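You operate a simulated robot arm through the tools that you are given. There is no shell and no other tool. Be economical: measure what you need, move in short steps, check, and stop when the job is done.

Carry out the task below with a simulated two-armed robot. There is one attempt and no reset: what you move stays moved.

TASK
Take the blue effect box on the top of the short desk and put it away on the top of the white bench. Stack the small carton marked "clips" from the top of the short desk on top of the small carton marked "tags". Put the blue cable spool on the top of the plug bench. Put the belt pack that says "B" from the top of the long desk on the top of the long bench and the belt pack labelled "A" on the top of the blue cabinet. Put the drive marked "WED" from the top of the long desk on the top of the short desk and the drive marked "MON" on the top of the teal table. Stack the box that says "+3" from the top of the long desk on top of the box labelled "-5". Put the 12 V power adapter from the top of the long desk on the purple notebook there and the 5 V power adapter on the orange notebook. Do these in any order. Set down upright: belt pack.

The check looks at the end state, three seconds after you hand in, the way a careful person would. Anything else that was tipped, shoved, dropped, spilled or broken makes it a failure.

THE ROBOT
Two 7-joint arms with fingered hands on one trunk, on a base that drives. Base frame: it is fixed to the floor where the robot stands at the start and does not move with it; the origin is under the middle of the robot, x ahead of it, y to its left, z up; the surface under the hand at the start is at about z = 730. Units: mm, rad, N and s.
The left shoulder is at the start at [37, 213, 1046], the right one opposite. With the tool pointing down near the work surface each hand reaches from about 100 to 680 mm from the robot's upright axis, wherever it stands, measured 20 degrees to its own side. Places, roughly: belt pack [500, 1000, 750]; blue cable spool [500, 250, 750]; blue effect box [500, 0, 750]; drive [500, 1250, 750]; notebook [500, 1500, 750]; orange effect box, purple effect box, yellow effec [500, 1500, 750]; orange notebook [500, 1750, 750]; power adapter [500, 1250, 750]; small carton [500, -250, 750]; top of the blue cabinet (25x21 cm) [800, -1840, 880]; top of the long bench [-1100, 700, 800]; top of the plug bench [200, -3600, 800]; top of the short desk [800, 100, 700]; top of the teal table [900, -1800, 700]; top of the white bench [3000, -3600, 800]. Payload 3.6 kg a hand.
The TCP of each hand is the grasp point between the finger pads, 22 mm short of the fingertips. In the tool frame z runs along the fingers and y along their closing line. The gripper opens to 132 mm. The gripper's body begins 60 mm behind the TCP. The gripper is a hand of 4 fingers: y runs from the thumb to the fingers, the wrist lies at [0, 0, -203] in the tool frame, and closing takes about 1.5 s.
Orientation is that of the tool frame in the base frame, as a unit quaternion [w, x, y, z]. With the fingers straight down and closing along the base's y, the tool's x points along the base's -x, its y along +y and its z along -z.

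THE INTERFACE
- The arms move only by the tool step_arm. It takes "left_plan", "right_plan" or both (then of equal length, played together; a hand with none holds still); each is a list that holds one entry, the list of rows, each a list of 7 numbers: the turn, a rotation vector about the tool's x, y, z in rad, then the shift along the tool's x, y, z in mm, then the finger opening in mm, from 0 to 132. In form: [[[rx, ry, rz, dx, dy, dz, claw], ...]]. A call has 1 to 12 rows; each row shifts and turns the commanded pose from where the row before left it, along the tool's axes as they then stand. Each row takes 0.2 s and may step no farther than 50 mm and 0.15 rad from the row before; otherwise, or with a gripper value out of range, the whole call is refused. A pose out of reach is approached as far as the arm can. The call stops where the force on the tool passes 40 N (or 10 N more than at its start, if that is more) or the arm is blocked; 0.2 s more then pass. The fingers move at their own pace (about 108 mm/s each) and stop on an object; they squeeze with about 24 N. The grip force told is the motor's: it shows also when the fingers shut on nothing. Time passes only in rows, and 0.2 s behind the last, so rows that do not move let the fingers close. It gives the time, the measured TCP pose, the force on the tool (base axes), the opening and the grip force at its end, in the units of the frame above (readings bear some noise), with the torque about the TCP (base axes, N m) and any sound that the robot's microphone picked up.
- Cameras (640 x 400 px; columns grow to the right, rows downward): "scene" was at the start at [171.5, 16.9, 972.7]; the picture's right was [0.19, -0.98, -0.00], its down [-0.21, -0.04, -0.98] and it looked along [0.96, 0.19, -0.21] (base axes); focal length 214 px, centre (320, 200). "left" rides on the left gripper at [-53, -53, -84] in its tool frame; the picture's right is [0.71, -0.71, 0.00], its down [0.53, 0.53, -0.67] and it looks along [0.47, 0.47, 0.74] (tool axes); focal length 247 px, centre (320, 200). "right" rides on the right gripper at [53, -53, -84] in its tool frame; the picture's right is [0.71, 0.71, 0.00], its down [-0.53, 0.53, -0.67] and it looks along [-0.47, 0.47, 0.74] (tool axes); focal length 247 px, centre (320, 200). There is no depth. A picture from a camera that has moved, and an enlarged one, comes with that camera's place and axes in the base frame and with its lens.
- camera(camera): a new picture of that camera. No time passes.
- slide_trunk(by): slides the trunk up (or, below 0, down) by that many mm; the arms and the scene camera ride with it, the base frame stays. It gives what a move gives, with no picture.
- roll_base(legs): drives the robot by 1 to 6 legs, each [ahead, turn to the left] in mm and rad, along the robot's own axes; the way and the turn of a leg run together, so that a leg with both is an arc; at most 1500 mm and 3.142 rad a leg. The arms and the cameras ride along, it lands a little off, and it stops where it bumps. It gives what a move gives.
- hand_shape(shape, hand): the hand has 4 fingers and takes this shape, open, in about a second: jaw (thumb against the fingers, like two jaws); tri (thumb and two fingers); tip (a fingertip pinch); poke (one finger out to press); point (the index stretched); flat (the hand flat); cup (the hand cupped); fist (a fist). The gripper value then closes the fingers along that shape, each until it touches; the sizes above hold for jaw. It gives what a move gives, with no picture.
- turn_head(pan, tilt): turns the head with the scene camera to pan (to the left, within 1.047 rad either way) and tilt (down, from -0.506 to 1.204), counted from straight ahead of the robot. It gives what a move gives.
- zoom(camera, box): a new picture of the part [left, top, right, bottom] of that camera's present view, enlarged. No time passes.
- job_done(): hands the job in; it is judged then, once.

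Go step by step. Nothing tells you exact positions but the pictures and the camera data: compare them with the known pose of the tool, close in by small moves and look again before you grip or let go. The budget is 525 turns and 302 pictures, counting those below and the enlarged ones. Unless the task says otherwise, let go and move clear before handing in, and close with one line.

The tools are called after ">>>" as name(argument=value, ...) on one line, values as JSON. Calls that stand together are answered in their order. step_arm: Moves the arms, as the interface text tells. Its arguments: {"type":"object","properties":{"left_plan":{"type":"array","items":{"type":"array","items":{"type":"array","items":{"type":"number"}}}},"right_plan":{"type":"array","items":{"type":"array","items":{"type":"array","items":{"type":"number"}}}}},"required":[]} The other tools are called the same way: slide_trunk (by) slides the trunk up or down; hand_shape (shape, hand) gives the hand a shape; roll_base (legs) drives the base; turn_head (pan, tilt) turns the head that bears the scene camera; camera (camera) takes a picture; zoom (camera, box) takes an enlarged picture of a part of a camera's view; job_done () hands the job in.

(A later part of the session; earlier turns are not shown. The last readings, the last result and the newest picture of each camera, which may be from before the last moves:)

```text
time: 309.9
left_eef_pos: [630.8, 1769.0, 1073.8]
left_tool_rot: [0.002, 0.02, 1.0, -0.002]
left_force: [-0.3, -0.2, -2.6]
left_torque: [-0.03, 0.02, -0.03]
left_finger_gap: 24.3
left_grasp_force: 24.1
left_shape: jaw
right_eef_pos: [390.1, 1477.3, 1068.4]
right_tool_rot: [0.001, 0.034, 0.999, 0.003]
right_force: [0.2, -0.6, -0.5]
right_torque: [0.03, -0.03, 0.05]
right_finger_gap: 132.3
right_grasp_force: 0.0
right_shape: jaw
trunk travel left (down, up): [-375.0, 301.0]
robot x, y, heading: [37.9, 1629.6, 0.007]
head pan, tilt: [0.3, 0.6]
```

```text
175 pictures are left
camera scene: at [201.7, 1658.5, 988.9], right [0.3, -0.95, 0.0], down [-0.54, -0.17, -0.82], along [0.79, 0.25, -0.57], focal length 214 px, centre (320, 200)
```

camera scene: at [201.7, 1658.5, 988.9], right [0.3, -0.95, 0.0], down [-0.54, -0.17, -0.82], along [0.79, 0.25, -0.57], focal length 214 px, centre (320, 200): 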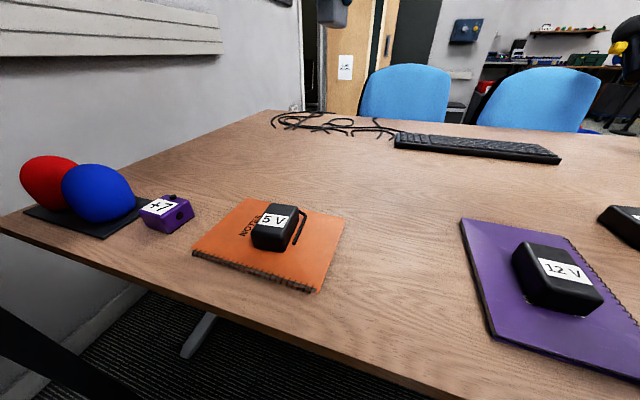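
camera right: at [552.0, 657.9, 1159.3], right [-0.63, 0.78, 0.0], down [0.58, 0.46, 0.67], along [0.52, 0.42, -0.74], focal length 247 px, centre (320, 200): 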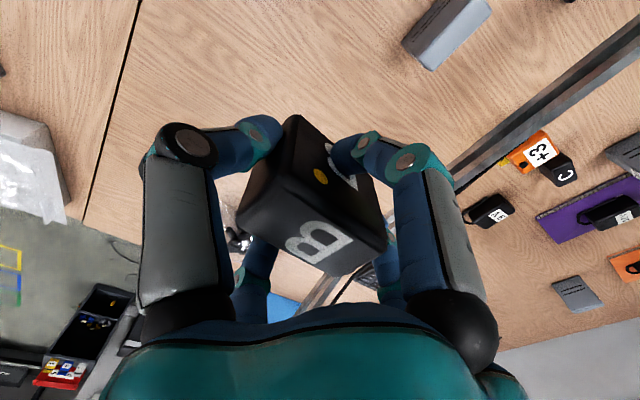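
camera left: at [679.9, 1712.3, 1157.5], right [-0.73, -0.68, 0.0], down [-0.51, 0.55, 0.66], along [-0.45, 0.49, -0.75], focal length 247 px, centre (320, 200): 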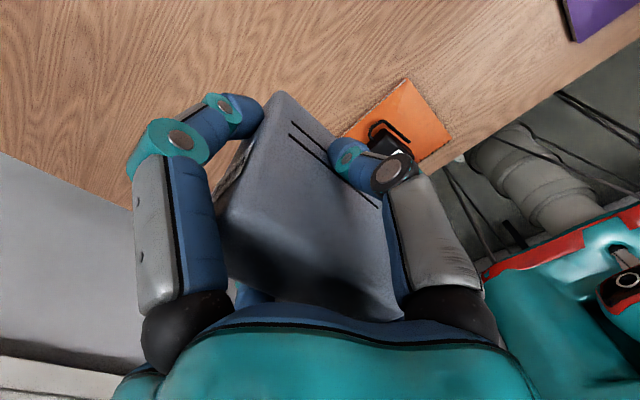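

WED is held. Retract and travel to the straddle position at (0,905).

>>> step_arm(left_plan=[[[0, 0, 0, 45, 3, 0, 10], [0, 0, 0, 45, 3, 0, 10], [0, 0, 0, 45, 3, 0, 10], [0, 0, 0, 45, 3, 0, 10], [0, 0, 0, 45, 3, 0, 10], [0, 0, 0, 40, 3, 0, 10]]])

>>> roll_base(legs=[[-320, 0]])

>>> roll_base(legs=[[0, -0.6]])

>>> roll_base(legs=[[0, -0.6]])

>>> roll_base(legs=[[740, 0]])

```text
time: 311.3
left_eef_pos: [363.5, 1797.7, 1069.4]
left_tool_rot: [0.002, 0.02, 1.0, -0.001]
left_force: [0.6, 0.8, -2.9]
left_torque: [0.0, 0.03, -0.02]
left_finger_gap: 24.3
left_grasp_force: 23.8
left_shape: jaw
right_eef_pos: [388.6, 1476.8, 1068.1]
right_tool_rot: [0.002, 0.034, 0.999, 0.003]
right_force: [-0.2, -0.1, -0.9]
right_torque: [0.0, -0.02, 0.01]
right_finger_gap: 132.0
right_grasp_force: 0.1
right_shape: jaw
trunk travel left (down, up): [-375.0, 301.0]
robot x, y, heading: [39.1, 1631.1, 0.01]
head pan, tilt: [0.3, 0.6]
```

```text
time: 313.4
left_eef_pos: [50.3, 1796.1, 1071.8]
left_tool_rot: [0.001, 0.019, 1.0, -0.002]
left_force: [-0.3, -0.1, -2.3]
left_torque: [0.01, 0.0, 0.02]
left_finger_gap: 23.8
left_grasp_force: 24.0
left_shape: jaw
right_eef_pos: [75.8, 1477.1, 1068.3]
right_tool_rot: [0.002, 0.033, 0.999, 0.003]
right_force: [-0.5, -0.5, -0.4]
right_torque: [0.01, 0.0, 0.0]
right_finger_gap: 132.0
right_grasp_force: 0.1
right_shape: jaw
trunk travel left (down, up): [-375.0, 301.0]
robot x, y, heading: [-277.4, 1630.0, 0.007]
head pan, tilt: [0.3, 0.6]
```

```text
time: 315.5
left_eef_pos: [87.9, 1581.0, 1070.7]
left_tool_rot: [0.002, 0.314, 0.949, -0.003]
left_force: [1.0, 0.6, -2.1]
left_torque: [-0.01, 0.03, 0.02]
left_finger_gap: 24.2
left_grasp_force: 24.1
left_shape: jaw
right_eef_pos: [-72.8, 1303.4, 1067.3]
right_tool_rot: [0.003, 0.327, 0.945, 0.002]
right_force: [0.0, -0.5, 1.4]
right_torque: [-0.03, 0.01, 0.02]
right_finger_gap: 131.8
right_grasp_force: 0.1
right_shape: jaw
trunk travel left (down, up): [-375.0, 301.0]
robot x, y, heading: [-260.9, 1653.9, -0.59]
head pan, tilt: [0.3, 0.6]
```

```text
time: 317.6
left_eef_pos: [-10.7, 1397.8, 1071.0]
left_tool_rot: [0.001, 0.577, 0.817, -0.003]
left_force: [0.3, 0.1, -2.3]
left_torque: [-0.03, -0.04, -0.01]
left_finger_gap: 23.8
left_grasp_force: 23.9
left_shape: jaw
right_eef_pos: [-297.9, 1255.7, 1069.0]
right_tool_rot: [0.003, 0.588, 0.809, 0.003]
right_force: [0.4, 0.6, -0.3]
right_torque: [-0.04, 0.0, 0.01]
right_finger_gap: 132.0
right_grasp_force: 0.1
right_shape: jaw
trunk travel left (down, up): [-375.0, 301.0]
robot x, y, heading: [-233.3, 1658.8, -1.181]
head pan, tilt: [0.3, 0.6]
```

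```text
time: 321.5
left_eef_pos: [264.7, 714.1, 1072.1]
left_tool_rot: [0.001, 0.58, 0.814, -0.003]
left_force: [-0.2, 0.2, -3.4]
left_torque: [0.01, 0.01, -0.01]
left_finger_gap: 23.3
left_grasp_force: 23.7
left_shape: jaw
right_eef_pos: [-24.0, 574.4, 1069.3]
right_tool_rot: [0.002, 0.592, 0.806, 0.002]
right_force: [0.1, 0.2, 0.2]
right_torque: [0.0, 0.0, 0.02]
right_finger_gap: 131.9
right_grasp_force: 0.1
right_shape: jaw
trunk travel left (down, up): [-375.0, 301.0]
robot x, y, heading: [43.1, 978.5, -1.188]
head pan, tilt: [0.3, 0.6]
```

Turning back to face the desk.

>>> roll_base(legs=[[0, 0.6]])

>>> roll_base(legs=[[0, 0.58]])

>>> turn_head(pan=-0.4, tilt=0.6)

>>> camera(camera="scene")

>>> zoom(camera="scene", box=[200, 130, 360, 290])

```text
time: 323.6
left_eef_pos: [377.0, 885.4, 1073.2]
left_tool_rot: [0.002, 0.314, 0.949, -0.002]
left_force: [-0.2, -1.6, -1.7]
left_torque: [-0.01, 0.0, 0.02]
left_finger_gap: 23.6
left_grasp_force: 24.2
left_shape: jaw
right_eef_pos: [218.5, 607.2, 1069.6]
right_tool_rot: [0.001, 0.327, 0.945, 0.003]
right_force: [0.5, -0.1, 0.0]
right_torque: [0.02, 0.0, -0.03]
right_finger_gap: 132.1
right_grasp_force: 0.1
right_shape: jaw
trunk travel left (down, up): [-375.0, 301.0]
robot x, y, heading: [34.6, 952.7, -0.592]
head pan, tilt: [0.3, 0.6]
```

```text
time: 325.6
left_eef_pos: [359.6, 1087.8, 1074.3]
left_tool_rot: [0.002, 0.028, 1.0, -0.002]
left_force: [0.7, 0.0, -2.5]
left_torque: [-0.03, 0.01, 0.01]
left_finger_gap: 23.4
left_grasp_force: 24.0
left_shape: jaw
right_eef_pos: [379.1, 767.0, 1069.4]
right_tool_rot: [0.0, 0.041, 0.999, 0.003]
right_force: [0.1, -0.4, -0.2]
right_torque: [0.03, -0.01, 0.0]
right_finger_gap: 132.0
right_grasp_force: 0.1
right_shape: jaw
trunk travel left (down, up): [-375.0, 301.0]
robot x, y, heading: [31.5, 925.3, -0.018]
head pan, tilt: [0.3, 0.6]
```

```text
time: 326.7
left_eef_pos: [357.6, 1087.0, 1073.2]
left_tool_rot: [0.003, 0.029, 1.0, -0.001]
left_force: [0.3, -0.8, -2.0]
left_torque: [0.03, 0.02, 0.02]
left_finger_gap: 23.3
left_grasp_force: 24.4
left_shape: jaw
right_eef_pos: [376.9, 768.3, 1071.3]
right_tool_rot: [0.002, 0.042, 0.999, 0.004]
right_force: [-0.5, -0.7, 1.0]
right_torque: [-0.03, -0.01, 0.04]
right_finger_gap: 132.0
right_grasp_force: 0.1
right_shape: jaw
trunk travel left (down, up): [-375.0, 301.0]
robot x, y, heading: [28.5, 926.8, -0.018]
head pan, tilt: [-0.4, 0.6]
```

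```text
174 pictures are left
camera scene: at [189.3, 890.0, 989.0], right [-0.4, -0.92, 0.0], down [-0.52, 0.23, -0.82], along [0.75, -0.33, -0.57], focal length 214 px, centre (320, 200)
```

scene: 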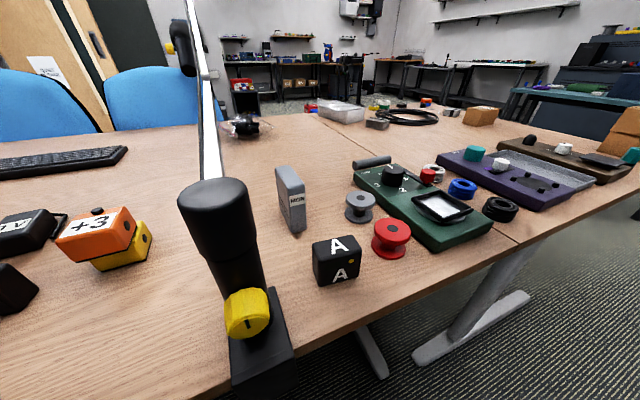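

```text
2.50 times, centred on (280, 210) of scene
camera zoom: at [189.3, 890.0, 989.0], right [-0.4, -0.92, 0.0], down [-0.52, 0.23, -0.82], along [0.75, -0.33, -0.57], focal length 536 px, centre (420, 175)
```

zoom: 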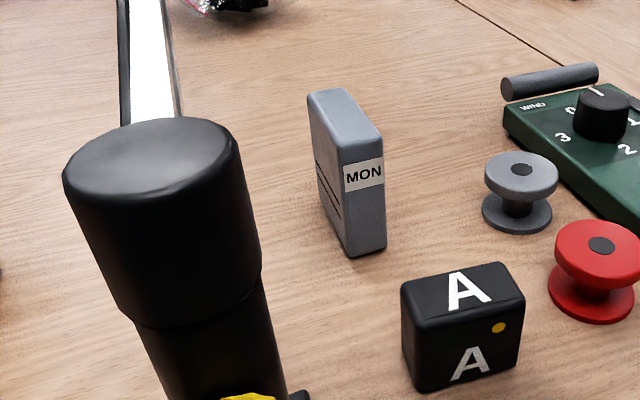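

MON stands at x 462–544, y 798–824. The boom is at y≈907, so I'll turn the right hand -90° so the wrist camera and wide body stay away from it.

>>> step_arm(right_plan=[[[0, 0, -0.15, 0, 0, 0, 132], [0, 0, -0.15, 0, 0, 0, 132], [0, 0, -0.15, 0, 0, 0, 132], [0, 0, -0.15, 0, 0, 0, 132], [0, 0, -0.15, 0, 0, 0, 132], [0, 0, -0.15, 0, 0, 0, 132], [0, 0, -0.15, 0, 0, 0, 132], [0, 0, -0.15, 0, 0, 0, 132], [0, 0, -0.15, 0, 0, 0, 132], [0, 0, -0.15, 0, 0, 0, 132], [0, 0, -0.154, 0, 0, 0, 132]]])

```text
refused: row 11 steps farther than a row can; nothing moved
```

>>> step_arm(right_plan=[[[0, 0, -0.149, 0, 0, 0, 132], [0, 0, -0.149, 0, 0, 0, 132], [0, 0, -0.149, 0, 0, 0, 132], [0, 0, -0.149, 0, 0, 0, 132], [0, 0, -0.149, 0, 0, 0, 132], [0, 0, -0.149, 0, 0, 0, 132], [0, 0, -0.149, 0, 0, 0, 132], [0, 0, -0.149, 0, 0, 0, 132], [0, 0, -0.149, 0, 0, 0, 132], [0, 0, -0.149, 0, 0, 0, 132], [0, 0, -0.149, 0, 0, 0, 132]]])

>>> camera(camera="right")

```text
time: 329.1
left_eef_pos: [357.4, 1088.0, 1072.0]
left_tool_rot: [0.003, 0.028, 1.0, -0.002]
left_force: [0.1, 0.1, -3.2]
left_torque: [-0.01, -0.04, 0.02]
left_finger_gap: 22.8
left_grasp_force: 24.5
left_shape: jaw
right_eef_pos: [377.8, 768.2, 1071.3]
right_tool_rot: [0.003, -0.702, 0.712, 0.002]
right_force: [0.4, -0.8, -0.5]
right_torque: [0.0, -0.03, -0.01]
right_finger_gap: 131.8
right_grasp_force: 0.0
right_shape: jaw
trunk travel left (down, up): [-375.0, 301.0]
robot x, y, heading: [29.8, 928.2, -0.013]
head pan, tilt: [-0.4, 0.6]
```

```text
172 pictures are left
camera right: at [430.0, 713.0, 1154.6], right [-0.72, -0.7, -0.01], down [-0.52, 0.53, 0.67], along [-0.46, 0.48, -0.74], focal length 247 px, centre (320, 200)
```

right: 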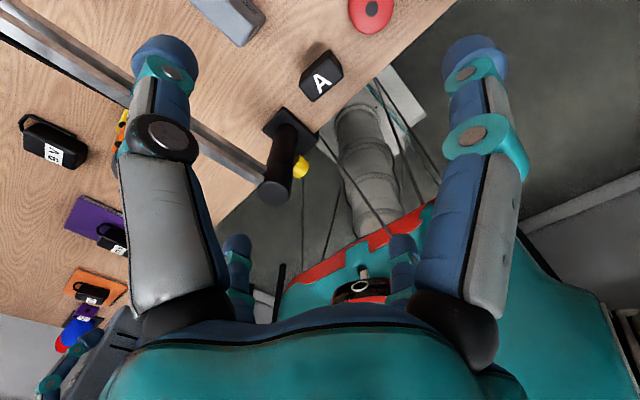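

Rotation OK. Checking the left grip too, then moving above MON.

>>> camera(camera="left")

>>> step_arm(right_plan=[[[0, 0, 0, -9, -25, 20, 132], [0, 0, 0, -9, -25, 20, 132], [0, 0, 0, -9, -25, 20, 132], [0, 0, 0, -9, -25, 20, 132], [0, 0, 0, -9, -25, 20, 132], [0, 0, 0, 0, 0, 30, 132], [0, 0, 0, 0, 0, 0, 132]]])

>>> camera(camera="right")

>>> camera(camera="scene")

```text
171 pictures are left
camera left: at [407.4, 1030.4, 1157.2], right [-0.75, -0.67, 0.0], down [-0.5, 0.56, 0.66], along [-0.44, 0.5, -0.75], focal length 247 px, centre (320, 200)
```

left: 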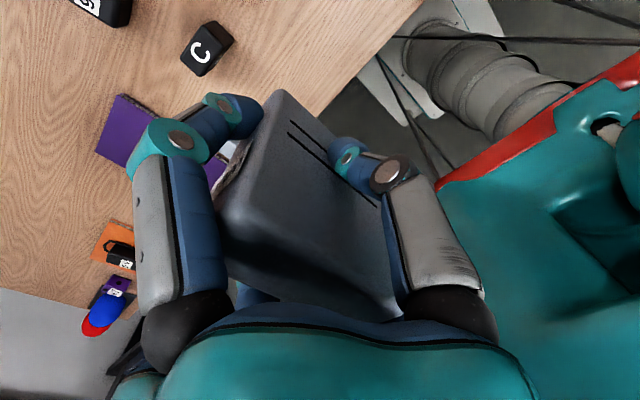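

```text
time: 330.7
left_eef_pos: [358.0, 1087.7, 1073.2]
left_tool_rot: [0.003, 0.028, 1.0, -0.002]
left_force: [-0.5, 0.9, -2.0]
left_torque: [-0.03, 0.02, 0.02]
left_finger_gap: 23.1
left_grasp_force: 24.2
left_shape: jaw
right_eef_pos: [503.8, 810.6, 940.9]
right_tool_rot: [0.003, -0.703, 0.712, 0.001]
right_force: [-0.2, -0.3, 0.0]
right_torque: [0.02, 0.01, 0.02]
right_finger_gap: 131.9
right_grasp_force: 0.1
right_shape: jaw
trunk travel left (down, up): [-375.0, 301.0]
robot x, y, heading: [29.3, 927.4, -0.016]
head pan, tilt: [-0.4, 0.6]
```

```text
170 pictures are left
camera right: at [555.7, 755.5, 1024.3], right [-0.72, -0.7, -0.01], down [-0.52, 0.53, 0.67], along [-0.46, 0.48, -0.74], focal length 247 px, centre (320, 200)
```

right: 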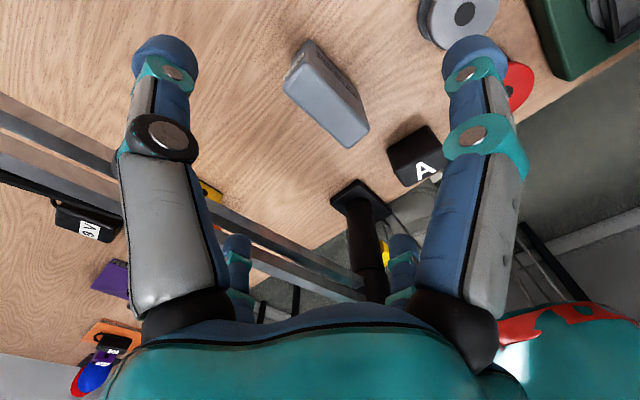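

```text
169 pictures are left
camera scene: at [189.4, 890.4, 989.0], right [-0.4, -0.91, 0.0], down [-0.52, 0.23, -0.82], along [0.75, -0.33, -0.57], focal length 214 px, centre (320, 200)
```

scene: 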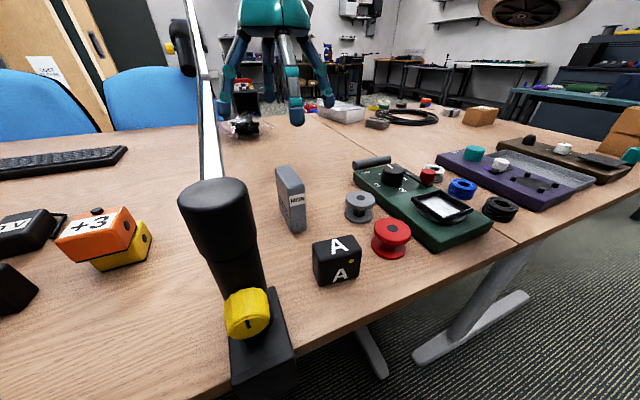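

Boom bars at y≈903, z≈890–935; with a 106 mm opening the hand clears them. Final alignment to (498,810) and descend in stages.

>>> step_arm(right_plan=[[[0, 0, 0, 1, 6, 0, 106], [0, 0, 0, 0, 0, 0, 106], [0, 0, 0, 0, 0, 35, 106], [0, 0, 0, 0, 0, 30, 106], [0, 0, 0, 0, 0, 0, 106]]])

>>> camera(camera="right")

>>> camera(camera="scene")

```text
time: 331.9
left_eef_pos: [358.5, 1088.4, 1074.4]
left_tool_rot: [0.002, 0.028, 1.0, -0.003]
left_force: [-0.2, -0.4, -2.2]
left_torque: [-0.01, 0.02, 0.01]
left_finger_gap: 23.0
left_grasp_force: 24.3
left_shape: jaw
right_eef_pos: [498.6, 811.0, 875.7]
right_tool_rot: [0.003, -0.702, 0.712, 0.001]
right_force: [0.2, -0.5, 0.0]
right_torque: [0.0, 0.01, -0.01]
right_finger_gap: 106.3
right_grasp_force: 0.1
right_shape: jaw
trunk travel left (down, up): [-375.0, 301.0]
robot x, y, heading: [27.3, 929.6, -0.018]
head pan, tilt: [-0.4, 0.6]
```

```text
168 pictures are left
camera right: at [550.6, 755.9, 959.2], right [-0.72, -0.7, -0.01], down [-0.52, 0.53, 0.67], along [-0.46, 0.48, -0.74], focal length 247 px, centre (320, 200)
```

right: 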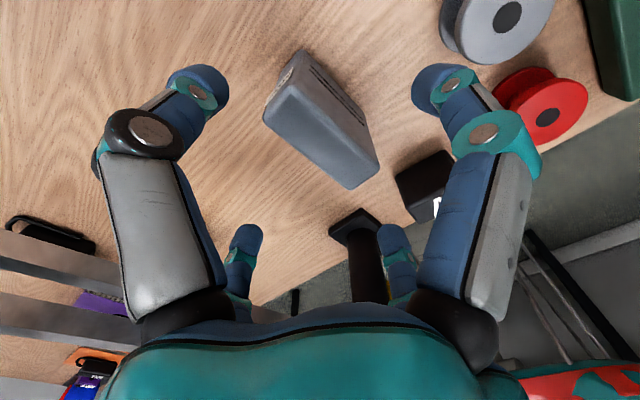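

```text
167 pictures are left
camera scene: at [189.4, 890.4, 989.0], right [-0.4, -0.91, 0.0], down [-0.52, 0.23, -0.82], along [0.75, -0.33, -0.57], focal length 214 px, centre (320, 200)
```

scene: 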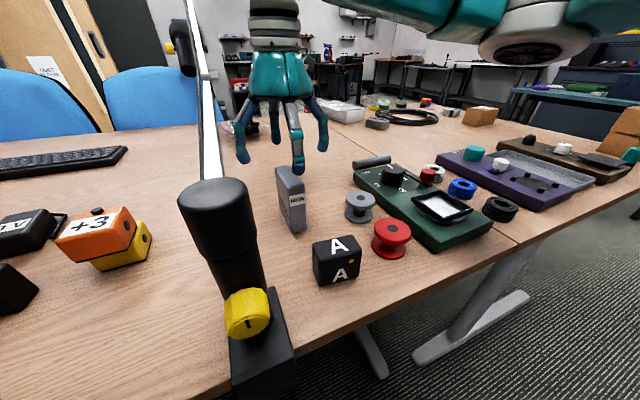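

Good. Finish the descent (stopping above palm contact) and grip.

>>> step_arm(right_plan=[[[0, 0, 0, 1.5, 2, 30, 106], [0, 0, 0, 0, 0, 30, 106], [0, 0, 0, 0, 0, 28, 106], [0, 0, 0, 0, 0, 0, 70], [0, 0, 0, 0, 0, 0, 30], [0, 0, 0, 0, 0, 0, 10], [0, 0, 0, 0, 0, 0, 10], [0, 0, 0, 0, 0, 0, 10]]])

>>> camera(camera="scene")

>>> camera(camera="right")

```text
time: 333.7
left_eef_pos: [358.7, 1087.6, 1073.5]
left_tool_rot: [0.003, 0.028, 1.0, -0.003]
left_force: [-0.6, -0.4, -2.6]
left_torque: [0.01, 0.0, 0.01]
left_finger_gap: 22.8
left_grasp_force: 24.4
left_shape: jaw
right_eef_pos: [497.3, 811.1, 789.2]
right_tool_rot: [0.003, -0.702, 0.712, 0.001]
right_force: [0.3, 0.4, 0.7]
right_torque: [0.02, -0.02, 0.01]
right_finger_gap: 55.6
right_grasp_force: 24.0
right_shape: jaw
trunk travel left (down, up): [-375.0, 301.0]
robot x, y, heading: [27.1, 928.6, -0.018]
head pan, tilt: [-0.4, 0.6]
```

```text
166 pictures are left
camera scene: at [189.5, 890.3, 989.0], right [-0.4, -0.91, 0.0], down [-0.52, 0.23, -0.82], along [0.75, -0.33, -0.57], focal length 214 px, centre (320, 200)
```

scene: 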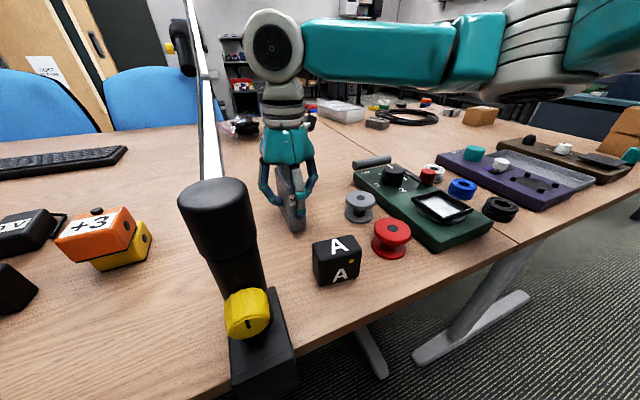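

```text
165 pictures are left
camera right: at [549.6, 754.8, 873.2], right [-0.72, -0.7, -0.01], down [-0.52, 0.53, 0.67], along [-0.46, 0.48, -0.74], focal length 247 px, centre (320, 200)
```

right: 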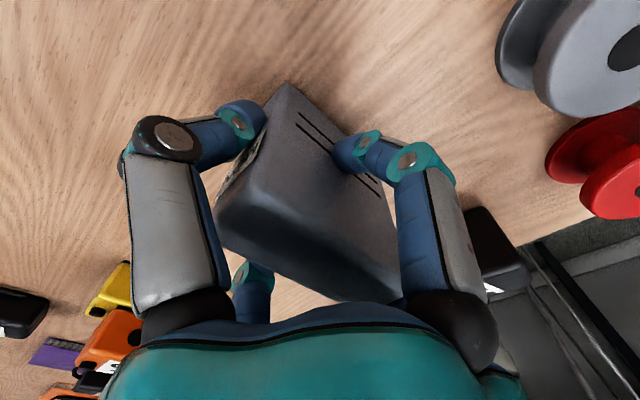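

Gripped. Lifting straight up clear of the boom.

>>> step_arm(right_plan=[[[0, 0, 0, 0, 0, -15, 10], [0, 0, 0, 0, 0, -35, 10], [0, 0, 0, 0, 0, -40, 10], [0, 0, 0, 0, 0, -50, 10], [0, 0, 0, 0, 0, -50, 10], [0, 0, 0, 0, 0, -50, 10], [0, 0, 0, 0, 0, -50, 10], [0, 0, 0, 0, 0, 0, 10]]])

>>> camera(camera="right")

>>> camera(camera="scene")

```text
time: 335.5
left_eef_pos: [358.4, 1089.0, 1073.1]
left_tool_rot: [0.002, 0.029, 1.0, -0.001]
left_force: [0.9, -0.3, -3.4]
left_torque: [-0.02, 0.02, 0.03]
left_finger_gap: 23.0
left_grasp_force: 24.2
left_shape: jaw
right_eef_pos: [496.4, 811.5, 1076.9]
right_tool_rot: [0.004, -0.702, 0.712, 0.0]
right_force: [0.5, 0.7, -2.3]
right_torque: [-0.01, 0.03, 0.05]
right_finger_gap: 55.7
right_grasp_force: 24.0
right_shape: jaw
trunk travel left (down, up): [-375.0, 301.0]
robot x, y, heading: [28.6, 928.1, -0.017]
head pan, tilt: [-0.4, 0.6]
```

```text
164 pictures are left
camera right: at [549.2, 756.1, 1160.6], right [-0.72, -0.7, -0.01], down [-0.52, 0.53, 0.67], along [-0.46, 0.48, -0.74], focal length 247 px, centre (320, 200)
```

right: 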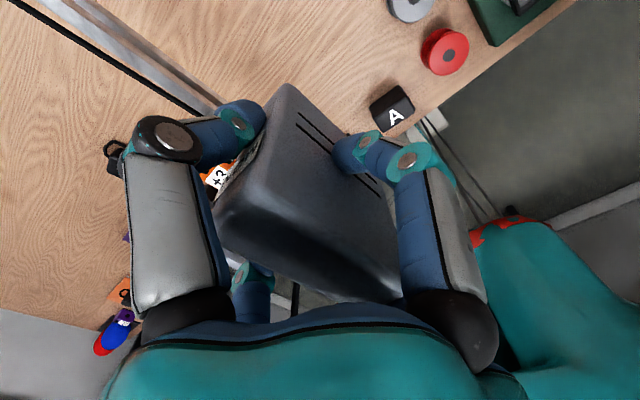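

```text
163 pictures are left
camera scene: at [190.0, 890.3, 988.8], right [-0.4, -0.91, 0.0], down [-0.52, 0.23, -0.82], along [0.75, -0.33, -0.57], focal length 214 px, centre (320, 200)
```

scene: 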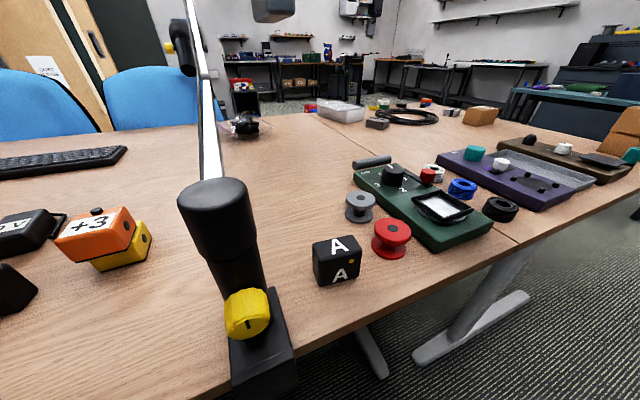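

MON held. Retract, back off and drive south along x≈-250 to the short desk.

>>> step_arm(right_plan=[[[0, 0, 0, 15, 39, 0, 10], [0, 0, 0, 15, 39, 0, 10], [0, 0, 0, 15, 39, 0, 10]]])

>>> roll_base(legs=[[-300, 0]])

>>> roll_base(legs=[[0, -0.6]])

>>> roll_base(legs=[[0, -0.6]])

>>> roll_base(legs=[[0, -0.36]])

>>> roll_base(legs=[[1130, 0]])

```text
time: 336.3
left_eef_pos: [356.8, 1088.0, 1072.9]
left_tool_rot: [0.003, 0.028, 1.0, -0.001]
left_force: [-0.1, -0.4, -1.0]
left_torque: [0.04, 0.0, 0.0]
left_finger_gap: 23.1
left_grasp_force: 23.7
left_shape: jaw
right_eef_pos: [376.1, 765.9, 1078.3]
right_tool_rot: [0.003, -0.702, 0.713, 0.001]
right_force: [-0.2, -0.4, -2.4]
right_torque: [0.05, -0.05, -0.01]
right_finger_gap: 55.7
right_grasp_force: 24.1
right_shape: jaw
trunk travel left (down, up): [-375.0, 301.0]
robot x, y, heading: [31.6, 926.2, -0.02]
head pan, tilt: [-0.4, 0.6]
```

```text
time: 338.4
left_eef_pos: [57.6, 1093.2, 1073.8]
left_tool_rot: [0.004, 0.029, 1.0, -0.002]
left_force: [0.2, 0.4, -2.1]
left_torque: [-0.05, -0.01, 0.02]
left_finger_gap: 22.8
left_grasp_force: 23.9
left_shape: jaw
right_eef_pos: [76.0, 771.9, 1078.2]
right_tool_rot: [0.004, -0.702, 0.712, 0.0]
right_force: [-0.7, -0.4, -2.0]
right_torque: [-0.01, -0.01, -0.01]
right_finger_gap: 55.5
right_grasp_force: 24.7
right_shape: jaw
trunk travel left (down, up): [-375.0, 301.0]
robot x, y, heading: [-270.6, 932.0, -0.019]
head pan, tilt: [-0.4, 0.6]
```

```text
time: 340.5
left_eef_pos: [90.7, 877.1, 1074.1]
left_tool_rot: [0.003, 0.325, 0.946, -0.003]
left_force: [-0.5, -0.6, -3.1]
left_torque: [-0.01, 0.0, 0.0]
left_finger_gap: 23.3
left_grasp_force: 24.2
left_shape: jaw
right_eef_pos: [-77.9, 602.6, 1078.3]
right_tool_rot: [0.003, -0.458, 0.889, -0.001]
right_force: [-0.7, 0.6, -2.4]
right_torque: [0.01, 0.02, 0.0]
right_finger_gap: 55.5
right_grasp_force: 23.6
right_shape: jaw
trunk travel left (down, up): [-375.0, 301.0]
robot x, y, heading: [-256.6, 955.0, -0.624]
head pan, tilt: [-0.4, 0.6]
```

```text
time: 342.6
left_eef_pos: [-15.2, 690.1, 1074.8]
left_tool_rot: [0.002, 0.593, 0.805, -0.002]
left_force: [0.4, -0.8, -2.9]
left_torque: [-0.03, 0.04, -0.05]
left_finger_gap: 22.7
left_grasp_force: 23.8
left_shape: jaw
right_eef_pos: [-309.9, 560.6, 1079.1]
right_tool_rot: [0.003, -0.171, 0.985, -0.001]
right_force: [-0.3, -0.6, -1.8]
right_torque: [0.01, 0.01, 0.01]
right_finger_gap: 55.4
right_grasp_force: 23.5
right_shape: jaw
trunk travel left (down, up): [-375.0, 301.0]
robot x, y, heading: [-227.3, 962.8, -1.227]
head pan, tilt: [-0.4, 0.6]
```

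```text
time: 344.1
left_eef_pos: [-124.3, 633.7, 1074.7]
left_tool_rot: [0.001, 0.727, 0.687, -0.003]
left_force: [0.1, 0.4, -2.3]
left_torque: [0.03, 0.01, -0.01]
left_finger_gap: 22.8
left_grasp_force: 24.3
left_shape: jaw
right_eef_pos: [-446.5, 615.3, 1079.0]
right_tool_rot: [0.003, 0.009, 1.0, -0.001]
right_force: [0.2, 0.8, -2.1]
right_torque: [-0.02, 0.03, 0.02]
right_finger_gap: 55.2
right_grasp_force: 24.1
right_shape: jaw
trunk travel left (down, up): [-375.0, 301.0]
robot x, y, heading: [-212.2, 964.4, -1.59]
head pan, tilt: [-0.4, 0.6]
```

```text
time: 349.8
left_eef_pos: [-132.0, -483.9, 1075.2]
left_tool_rot: [0.001, 0.723, 0.691, -0.002]
left_force: [-0.8, -0.3, -3.1]
left_torque: [0.01, 0.0, 0.03]
left_finger_gap: 22.7
left_grasp_force: 23.7
left_shape: jaw
right_eef_pos: [-451.9, -506.3, 1079.3]
right_tool_rot: [0.002, 0.001, 1.0, -0.002]
right_force: [-1.1, 0.9, -3.4]
right_torque: [0.05, 0.03, -0.04]
right_finger_gap: 55.3
right_grasp_force: 24.0
right_shape: jaw
trunk travel left (down, up): [-375.0, 301.0]
robot x, y, heading: [-218.9, -157.0, -1.569]
head pan, tilt: [-0.4, 0.6]
```

Turning to face the short desk.

>>> roll_base(legs=[[0, 0.6]])

>>> roll_base(legs=[[0, 0.6]])

>>> roll_base(legs=[[0, 0.36]])

>>> roll_base(legs=[[230, 0]])

>>> turn_head(pan=0.15, tilt=0.6)

>>> camera(camera="scene")

```text
time: 351.9
left_eef_pos: [36.4, -377.3, 1076.2]
left_tool_rot: [0.002, 0.49, 0.872, -0.002]
left_force: [0.5, 0.5, -2.4]
left_torque: [-0.02, 0.01, -0.03]
left_finger_gap: 22.6
left_grasp_force: 24.1
left_shape: jaw
right_eef_pos: [-218.4, -576.7, 1079.7]
right_tool_rot: [0.002, -0.289, 0.957, 0.0]
right_force: [-0.4, -0.3, -2.4]
right_torque: [0.01, -0.03, 0.0]
right_finger_gap: 55.0
right_grasp_force: 24.1
right_shape: jaw
trunk travel left (down, up): [-375.0, 301.0]
robot x, y, heading: [-243.8, -174.7, -0.982]
head pan, tilt: [-0.4, 0.6]
```

```text
time: 354.0
left_eef_pos: [107.5, -185.6, 1076.4]
left_tool_rot: [0.002, 0.212, 0.977, -0.002]
left_force: [-0.5, -0.4, -2.5]
left_torque: [0.01, -0.03, 0.01]
left_finger_gap: 22.5
left_grasp_force: 24.1
left_shape: jaw
right_eef_pos: [7.6, -493.4, 1080.9]
right_tool_rot: [0.002, -0.558, 0.83, 0.0]
right_force: [-1.3, -0.7, -2.9]
right_torque: [-0.03, 0.01, -0.01]
right_finger_gap: 54.7
right_grasp_force: 23.9
right_shape: jaw
trunk travel left (down, up): [-375.0, 301.0]
robot x, y, heading: [-252.8, -197.2, -0.391]
head pan, tilt: [-0.4, 0.6]
```

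```text
time: 355.5
left_eef_pos: [80.4, -59.3, 1077.6]
left_tool_rot: [0.003, 0.032, 0.999, -0.001]
left_force: [0.6, 0.7, -2.0]
left_torque: [-0.01, 0.01, 0.01]
left_finger_gap: 22.4
left_grasp_force: 24.3
left_shape: jaw
right_eef_pos: [96.6, -380.8, 1081.6]
right_tool_rot: [0.003, -0.699, 0.715, 0.0]
right_force: [-0.3, 0.3, -1.9]
right_torque: [-0.02, 0.0, -0.01]
right_finger_gap: 54.9
right_grasp_force: 23.8
right_shape: jaw
trunk travel left (down, up): [-375.0, 301.0]
robot x, y, heading: [-249.4, -215.0, -0.025]
head pan, tilt: [-0.4, 0.6]
```

```text
time: 357.2
left_eef_pos: [315.9, -66.1, 1077.2]
left_tool_rot: [0.002, 0.033, 0.999, -0.001]
left_force: [0.3, -0.4, -3.0]
left_torque: [0.04, 0.06, -0.01]
left_finger_gap: 22.4
left_grasp_force: 24.0
left_shape: jaw
right_eef_pos: [328.4, -386.9, 1081.2]
right_tool_rot: [0.003, -0.698, 0.717, 0.001]
right_force: [0.4, 0.2, -3.3]
right_torque: [-0.01, 0.02, -0.03]
right_finger_gap: 54.8
right_grasp_force: 23.8
right_shape: jaw
trunk travel left (down, up): [-375.0, 301.0]
robot x, y, heading: [-19.4, -225.7, -0.028]
head pan, tilt: [-0.4, 0.6]
```

```text
time: 358.2
left_eef_pos: [312.3, -66.5, 1077.9]
left_tool_rot: [0.004, 0.034, 0.999, -0.001]
left_force: [-0.3, 0.0, -1.6]
left_torque: [0.02, -0.01, -0.02]
left_finger_gap: 22.4
left_grasp_force: 24.0
left_shape: jaw
right_eef_pos: [327.6, -386.8, 1082.1]
right_tool_rot: [0.003, -0.698, 0.716, 0.001]
right_force: [0.1, 0.4, -2.4]
right_torque: [-0.01, 0.02, -0.01]
right_finger_gap: 55.2
right_grasp_force: 24.5
right_shape: jaw
trunk travel left (down, up): [-375.0, 301.0]
robot x, y, heading: [-20.3, -224.8, -0.031]
head pan, tilt: [0.15, 0.6]
```

```text
162 pictures are left
camera scene: at [148.7, -213.3, 989.0], right [0.12, -0.99, 0.0], down [-0.56, -0.07, -0.82], along [0.82, 0.1, -0.57], focal length 214 px, centre (320, 200)
```

scene: 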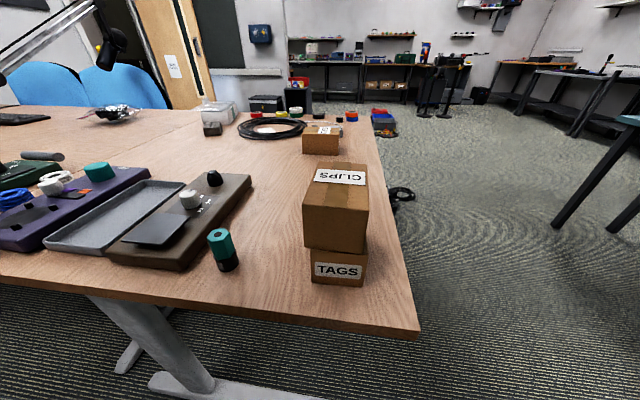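

Free desk area near (560,-95), between the pedal and the cartons. Moving WED there.

>>> step_arm(left_plan=[[[0, 0, 0, -41.6, -1.9, 0, 10], [0, 0, 0, -41.6, -1.9, 0, 10], [0, 0, 0, -41.6, -1.9, 0, 10], [0, 0, 0, -41.6, -1.9, 0, 10], [0, 0, 0, -41.6, -1.9, 0, 10], [0, 0, 0, -41.6, -1.9, 0, 10], [0, 0, 0, 0, 0, 46, 10], [0, 0, 0, 0, 0, 46, 10], [0, 0, 0, 0, 0, 46, 10], [0, 0, 0, 0, 0, 46, 10], [0, 0, 0, 0, 0, 46, 10], [0, 0, 0, 0, 0, 20, 10]]])

>>> camera(camera="scene")

>>> zoom(camera="scene", box=[210, 90, 370, 210])

```text
time: 360.8
left_eef_pos: [561.8, -94.2, 829.1]
left_tool_rot: [0.004, 0.032, 0.999, -0.002]
left_force: [0.1, 0.6, -2.0]
left_torque: [0.0, -0.01, 0.02]
left_finger_gap: 22.1
left_grasp_force: 24.0
left_shape: jaw
right_eef_pos: [328.9, -387.4, 1081.4]
right_tool_rot: [0.003, -0.698, 0.716, 0.001]
right_force: [-0.2, -0.1, -2.9]
right_torque: [-0.03, 0.03, -0.01]
right_finger_gap: 54.9
right_grasp_force: 24.8
right_shape: jaw
trunk travel left (down, up): [-375.0, 301.0]
robot x, y, heading: [-18.6, -223.5, -0.033]
head pan, tilt: [0.15, 0.6]
```

```text
161 pictures are left
camera scene: at [149.0, -213.2, 988.9], right [0.12, -0.99, 0.0], down [-0.56, -0.07, -0.82], along [0.82, 0.1, -0.57], focal length 214 px, centre (320, 200)
```

scene: 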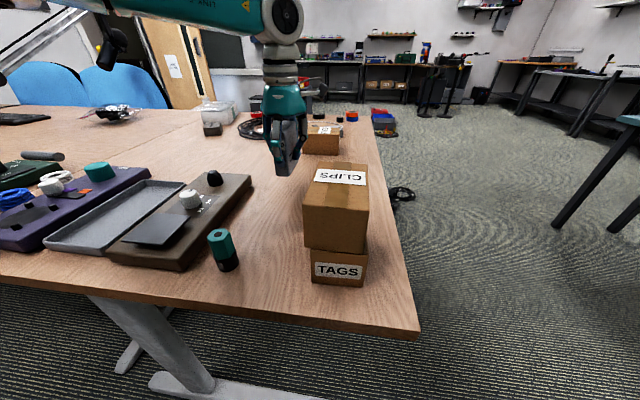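

```text
3.33 times, centred on (290, 150) of scene
camera zoom: at [149.0, -213.2, 988.9], right [0.12, -0.99, 0.0], down [-0.56, -0.07, -0.82], along [0.82, 0.1, -0.57], focal length 715 px, centre (420, 367)
```

zoom: 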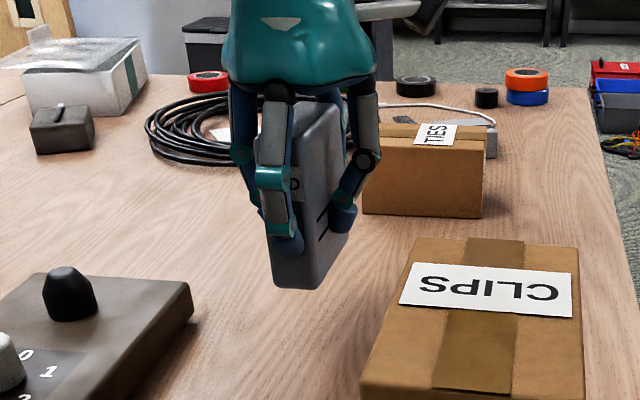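

Held upright; lowering to contact.

>>> step_arm(left_plan=[[[0, 0, 0, 0, 0, 25, 10], [0, 0, 0, 0, 0, 12, 10], [0, 0, 0, 0, 0, 4, 10], [0, 0, 0, 0, 0, 3, 10], [0, 0, 0, 0, 0, 0, 10]]])

>>> zoom(camera="scene", box=[210, 90, 370, 210])

```text
time: 362.0
left_eef_pos: [563.1, -94.6, 786.5]
left_tool_rot: [0.003, 0.033, 0.999, -0.001]
left_force: [0.1, 0.6, -3.5]
left_torque: [-0.01, 0.01, 0.0]
left_finger_gap: 22.5
left_grasp_force: 24.0
left_shape: jaw
right_eef_pos: [327.5, -388.5, 1081.9]
right_tool_rot: [0.003, -0.698, 0.716, 0.001]
right_force: [-0.4, -0.1, -3.0]
right_torque: [0.0, -0.01, -0.03]
right_finger_gap: 55.0
right_grasp_force: 23.8
right_shape: jaw
trunk travel left (down, up): [-375.0, 301.0]
robot x, y, heading: [-17.5, -223.1, -0.027]
head pan, tilt: [0.15, 0.6]
```

```text
3.33 times, centred on (290, 150) of scene
camera zoom: at [149.0, -213.3, 988.9], right [0.12, -0.99, 0.0], down [-0.56, -0.07, -0.82], along [0.82, 0.1, -0.57], focal length 715 px, centre (420, 367)
```

zoom: 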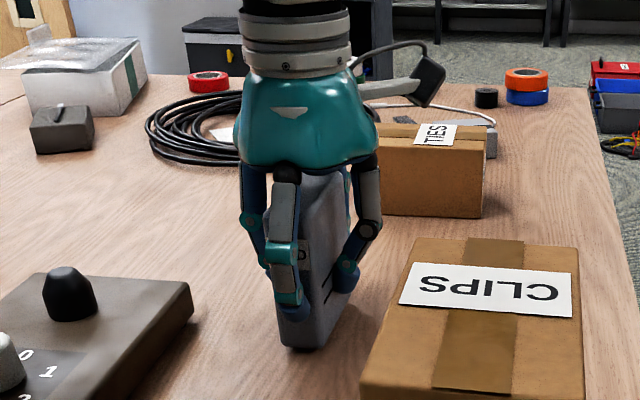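

>>> step_arm(left_plan=[[[0, 0, 0, 0, 0, 2, 10], [0, 0, 0, 0, 0, 2, 10], [0, 0, 0, 0, 0, 2, 10], [0, 0, 0, 0, 0, 0, 10]]])

```text
time: 363.0
left_eef_pos: [564.0, -95.7, 781.0]
left_tool_rot: [0.005, 0.033, 0.999, -0.002]
left_force: [0.2, -0.4, 9.9]
left_torque: [0.17, 0.04, -0.03]
left_finger_gap: 22.3
left_grasp_force: 23.9
left_shape: jaw
right_eef_pos: [327.2, -388.5, 1083.7]
right_tool_rot: [0.004, -0.698, 0.716, 0.0]
right_force: [1.0, -0.4, -2.6]
right_torque: [0.01, 0.0, -0.01]
right_finger_gap: 54.7
right_grasp_force: 24.0
right_shape: jaw
trunk travel left (down, up): [-375.0, 301.0]
robot x, y, heading: [-18.9, -219.6, -0.03]
head pan, tilt: [0.15, 0.6]
```

Contact. Opening slowly so it settles upright between the fingers.

>>> step_arm(left_plan=[[[0, 0, 0, 0, 0, 1, 10], [0, 0, 0, 0, 0, 0, 26], [0, 0, 0, 0, 0, 0, 30], [0, 0, 0, 0, 0, 0, 34], [0, 0, 0, 0, 0, 0, 40], [0, 0, 0, 0, 0, 0, 50]]])

>>> zoom(camera="scene", box=[210, 90, 370, 210])

>>> camera(camera="left")

```text
time: 364.4
left_eef_pos: [561.8, -95.8, 780.5]
left_tool_rot: [0.005, 0.034, 0.999, -0.001]
left_force: [4.7, -1.0, 17.1]
left_torque: [0.06, 0.02, -0.08]
left_finger_gap: 58.1
left_grasp_force: 0.1
left_shape: jaw
right_eef_pos: [326.9, -388.8, 1082.2]
right_tool_rot: [0.002, -0.698, 0.716, 0.0]
right_force: [0.2, 0.0, -2.2]
right_torque: [0.03, 0.02, -0.02]
right_finger_gap: 55.0
right_grasp_force: 24.0
right_shape: jaw
trunk travel left (down, up): [-375.0, 301.0]
robot x, y, heading: [-15.5, -224.2, -0.026]
head pan, tilt: [0.15, 0.6]
```

```text
3.33 times, centred on (290, 150) of scene
camera zoom: at [147.8, -213.6, 989.2], right [0.12, -0.99, 0.0], down [-0.56, -0.07, -0.83], along [0.82, 0.1, -0.57], focal length 715 px, centre (420, 367)
```

zoom: 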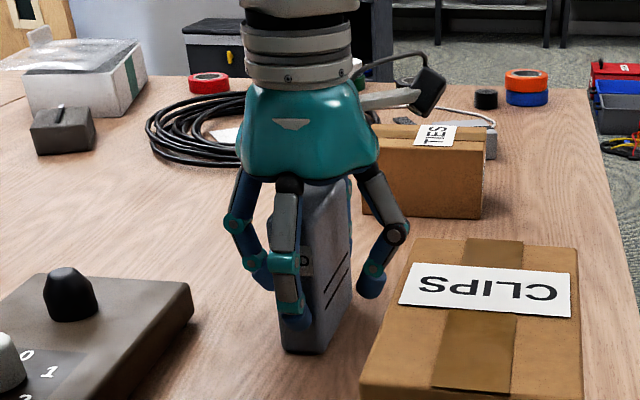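

```text
157 pictures are left
camera left: at [610.8, -153.1, 863.6], right [-0.75, -0.66, 0.0], down [-0.5, 0.56, 0.66], along [-0.43, 0.5, -0.75], focal length 247 px, centre (320, 200)
```

left: 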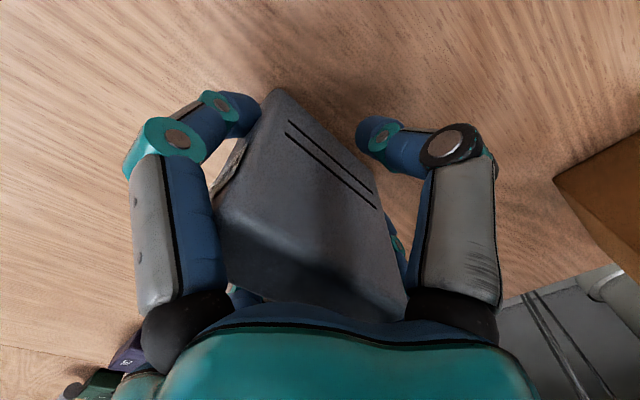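

Now opening fully and lifting clear.

>>> step_arm(left_plan=[[[0, 0, 0, 0, 0, 0, 90], [0, 0, 0, 0, 0, 0, 120], [0, 0, 0, 0, 0, -3, 120], [0, 0, 0, 0, 0, 0, 120], [0, 0, 0, 0, 0, -25, 120], [0, 0, 0, 0, 0, -50, 120], [0, 0, 0, 0, 0, -50, 120], [0, 0, 0, 0, 0, -50, 120], [0, 0, 0, 0, 0, -50, 120], [0, 0, 0, 0, 0, -50, 120], [0, 0, 0, 0, 0, 0, 120]]])

>>> camera(camera="scene")

```text
time: 366.8
left_eef_pos: [561.3, -97.1, 1057.1]
left_tool_rot: [0.002, 0.033, 0.999, -0.001]
left_force: [0.0, 0.1, -0.5]
left_torque: [0.02, -0.03, 0.04]
left_finger_gap: 119.8
left_grasp_force: 0.0
left_shape: jaw
right_eef_pos: [327.0, -387.7, 1081.6]
right_tool_rot: [0.004, -0.697, 0.717, 0.0]
right_force: [0.1, -0.3, -3.2]
right_torque: [-0.04, -0.02, -0.02]
right_finger_gap: 55.0
right_grasp_force: 24.1
right_shape: jaw
trunk travel left (down, up): [-375.0, 301.0]
robot x, y, heading: [-18.9, -221.0, -0.03]
head pan, tilt: [0.15, 0.6]
```

```text
156 pictures are left
camera scene: at [149.1, -213.2, 988.9], right [0.12, -0.99, 0.0], down [-0.56, -0.07, -0.82], along [0.82, 0.1, -0.57], focal length 214 px, centre (320, 200)
```

scene: 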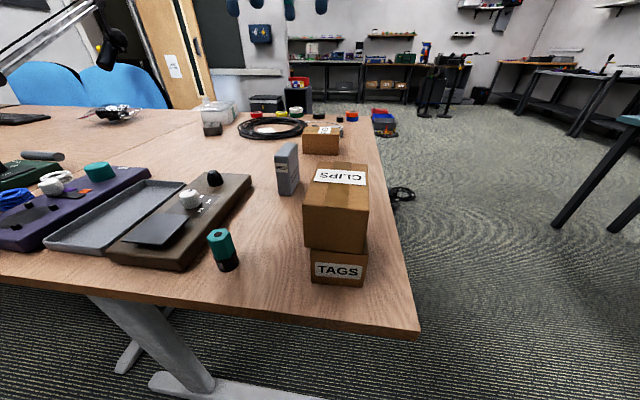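

WED stands on the short desk. Now to A: retract the left hand, drive back north to y≈510.

>>> step_arm(left_plan=[[[0, 0, 0, 46, 4, 0, 132], [0, 0, 0, 46, 4, 0, 132], [0, 0, 0, 46, 4, 0, 132], [0, 0, 0, 46, 4, 0, 132], [0, 0, 0, 40, 4, 0, 132]]])

>>> roll_base(legs=[[-230, 0]])

>>> roll_base(legs=[[0, 0.6]])

>>> roll_base(legs=[[0, 0.6]])

>>> roll_base(legs=[[0, 0.38]])

>>> roll_base(legs=[[690, 0]])

```text
time: 368.0
left_eef_pos: [335.9, -59.1, 1054.0]
left_tool_rot: [0.003, 0.033, 0.999, -0.001]
left_force: [0.7, 0.6, -0.4]
left_torque: [-0.01, 0.0, -0.01]
left_finger_gap: 131.8
left_grasp_force: 0.1
left_shape: jaw
right_eef_pos: [326.5, -389.0, 1081.9]
right_tool_rot: [0.003, -0.697, 0.717, 0.0]
right_force: [0.5, -1.1, -1.4]
right_torque: [0.03, -0.02, -0.01]
right_finger_gap: 55.1
right_grasp_force: 24.0
right_shape: jaw
trunk travel left (down, up): [-375.0, 301.0]
robot x, y, heading: [-16.4, -224.6, -0.023]
head pan, tilt: [0.15, 0.6]
```

```text
time: 369.7
left_eef_pos: [107.4, -53.7, 1054.8]
left_tool_rot: [0.004, 0.033, 0.999, -0.001]
left_force: [-0.8, -0.1, 1.0]
left_torque: [0.04, -0.02, -0.02]
left_finger_gap: 131.7
left_grasp_force: 0.1
left_shape: jaw
right_eef_pos: [97.3, -382.3, 1081.9]
right_tool_rot: [0.004, -0.697, 0.717, 0.0]
right_force: [-0.4, 0.3, -2.4]
right_torque: [0.01, -0.01, -0.02]
right_finger_gap: 55.0
right_grasp_force: 23.9
right_shape: jaw
trunk travel left (down, up): [-375.0, 301.0]
robot x, y, heading: [-246.4, -215.2, -0.026]
head pan, tilt: [0.15, 0.6]
```

```text
time: 371.8
left_eef_pos: [-47.8, 119.6, 1053.6]
left_tool_rot: [0.003, -0.265, 0.964, 0.0]
left_force: [-0.4, -0.1, 0.1]
left_torque: [-0.02, 0.01, 0.0]
left_finger_gap: 131.9
left_grasp_force: 0.1
left_shape: jaw
right_eef_pos: [131.3, -158.4, 1082.6]
right_tool_rot: [-0.004, 0.879, -0.476, -0.001]
right_force: [0.0, -0.7, -2.5]
right_torque: [0.01, -0.01, -0.03]
right_finger_gap: 55.0
right_grasp_force: 24.1
right_shape: jaw
trunk travel left (down, up): [-375.0, 301.0]
robot x, y, heading: [-233.3, -241.8, 0.573]
head pan, tilt: [0.15, 0.6]
```

```text
time: 373.9
left_eef_pos: [-282.3, 164.3, 1054.9]
left_tool_rot: [0.002, -0.539, 0.842, 0.0]
left_force: [-0.4, 0.3, 0.9]
left_torque: [-0.05, -0.02, 0.03]
left_finger_gap: 131.7
left_grasp_force: 0.0
left_shape: jaw
right_eef_pos: [20.0, 37.4, 1082.3]
right_tool_rot: [-0.002, 0.981, -0.195, -0.002]
right_force: [0.3, -0.4, -2.4]
right_torque: [0.01, -0.01, 0.02]
right_finger_gap: 54.7
right_grasp_force: 23.9
right_shape: jaw
trunk travel left (down, up): [-375.0, 301.0]
robot x, y, heading: [-206.2, -251.7, 1.174]
head pan, tilt: [0.15, 0.6]
```

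```text
time: 375.5
left_eef_pos: [-432.7, 105.1, 1055.4]
left_tool_rot: [0.003, -0.69, 0.724, 0.001]
left_force: [-0.4, -0.2, -0.6]
left_torque: [-0.01, -0.02, -0.01]
left_finger_gap: 132.1
left_grasp_force: 0.1
left_shape: jaw
right_eef_pos: [-102.5, 101.1, 1082.1]
right_tool_rot: [-0.001, 1.0, -0.004, -0.001]
right_force: [0.4, -0.8, -2.9]
right_torque: [-0.04, 0.01, -0.02]
right_finger_gap: 54.6
right_grasp_force: 24.2
right_shape: jaw
trunk travel left (down, up): [-375.0, 301.0]
robot x, y, heading: [-188.0, -250.1, 1.552]
head pan, tilt: [0.15, 0.6]
```

```text
time: 379.3
left_eef_pos: [-422.2, 785.2, 1055.4]
left_tool_rot: [0.004, -0.691, 0.723, 0.0]
left_force: [-1.0, 0.4, -0.2]
left_torque: [-0.02, -0.03, 0.04]
left_finger_gap: 132.1
left_grasp_force: 0.1
left_shape: jaw
right_eef_pos: [-93.8, 781.3, 1084.4]
right_tool_rot: [-0.002, 1.0, -0.003, -0.002]
right_force: [-0.3, 0.3, -2.1]
right_torque: [-0.02, 0.01, 0.0]
right_finger_gap: 54.9
right_grasp_force: 23.6
right_shape: jaw
trunk travel left (down, up): [-375.0, 301.0]
robot x, y, heading: [-179.9, 434.9, 1.554]
head pan, tilt: [0.15, 0.6]
```

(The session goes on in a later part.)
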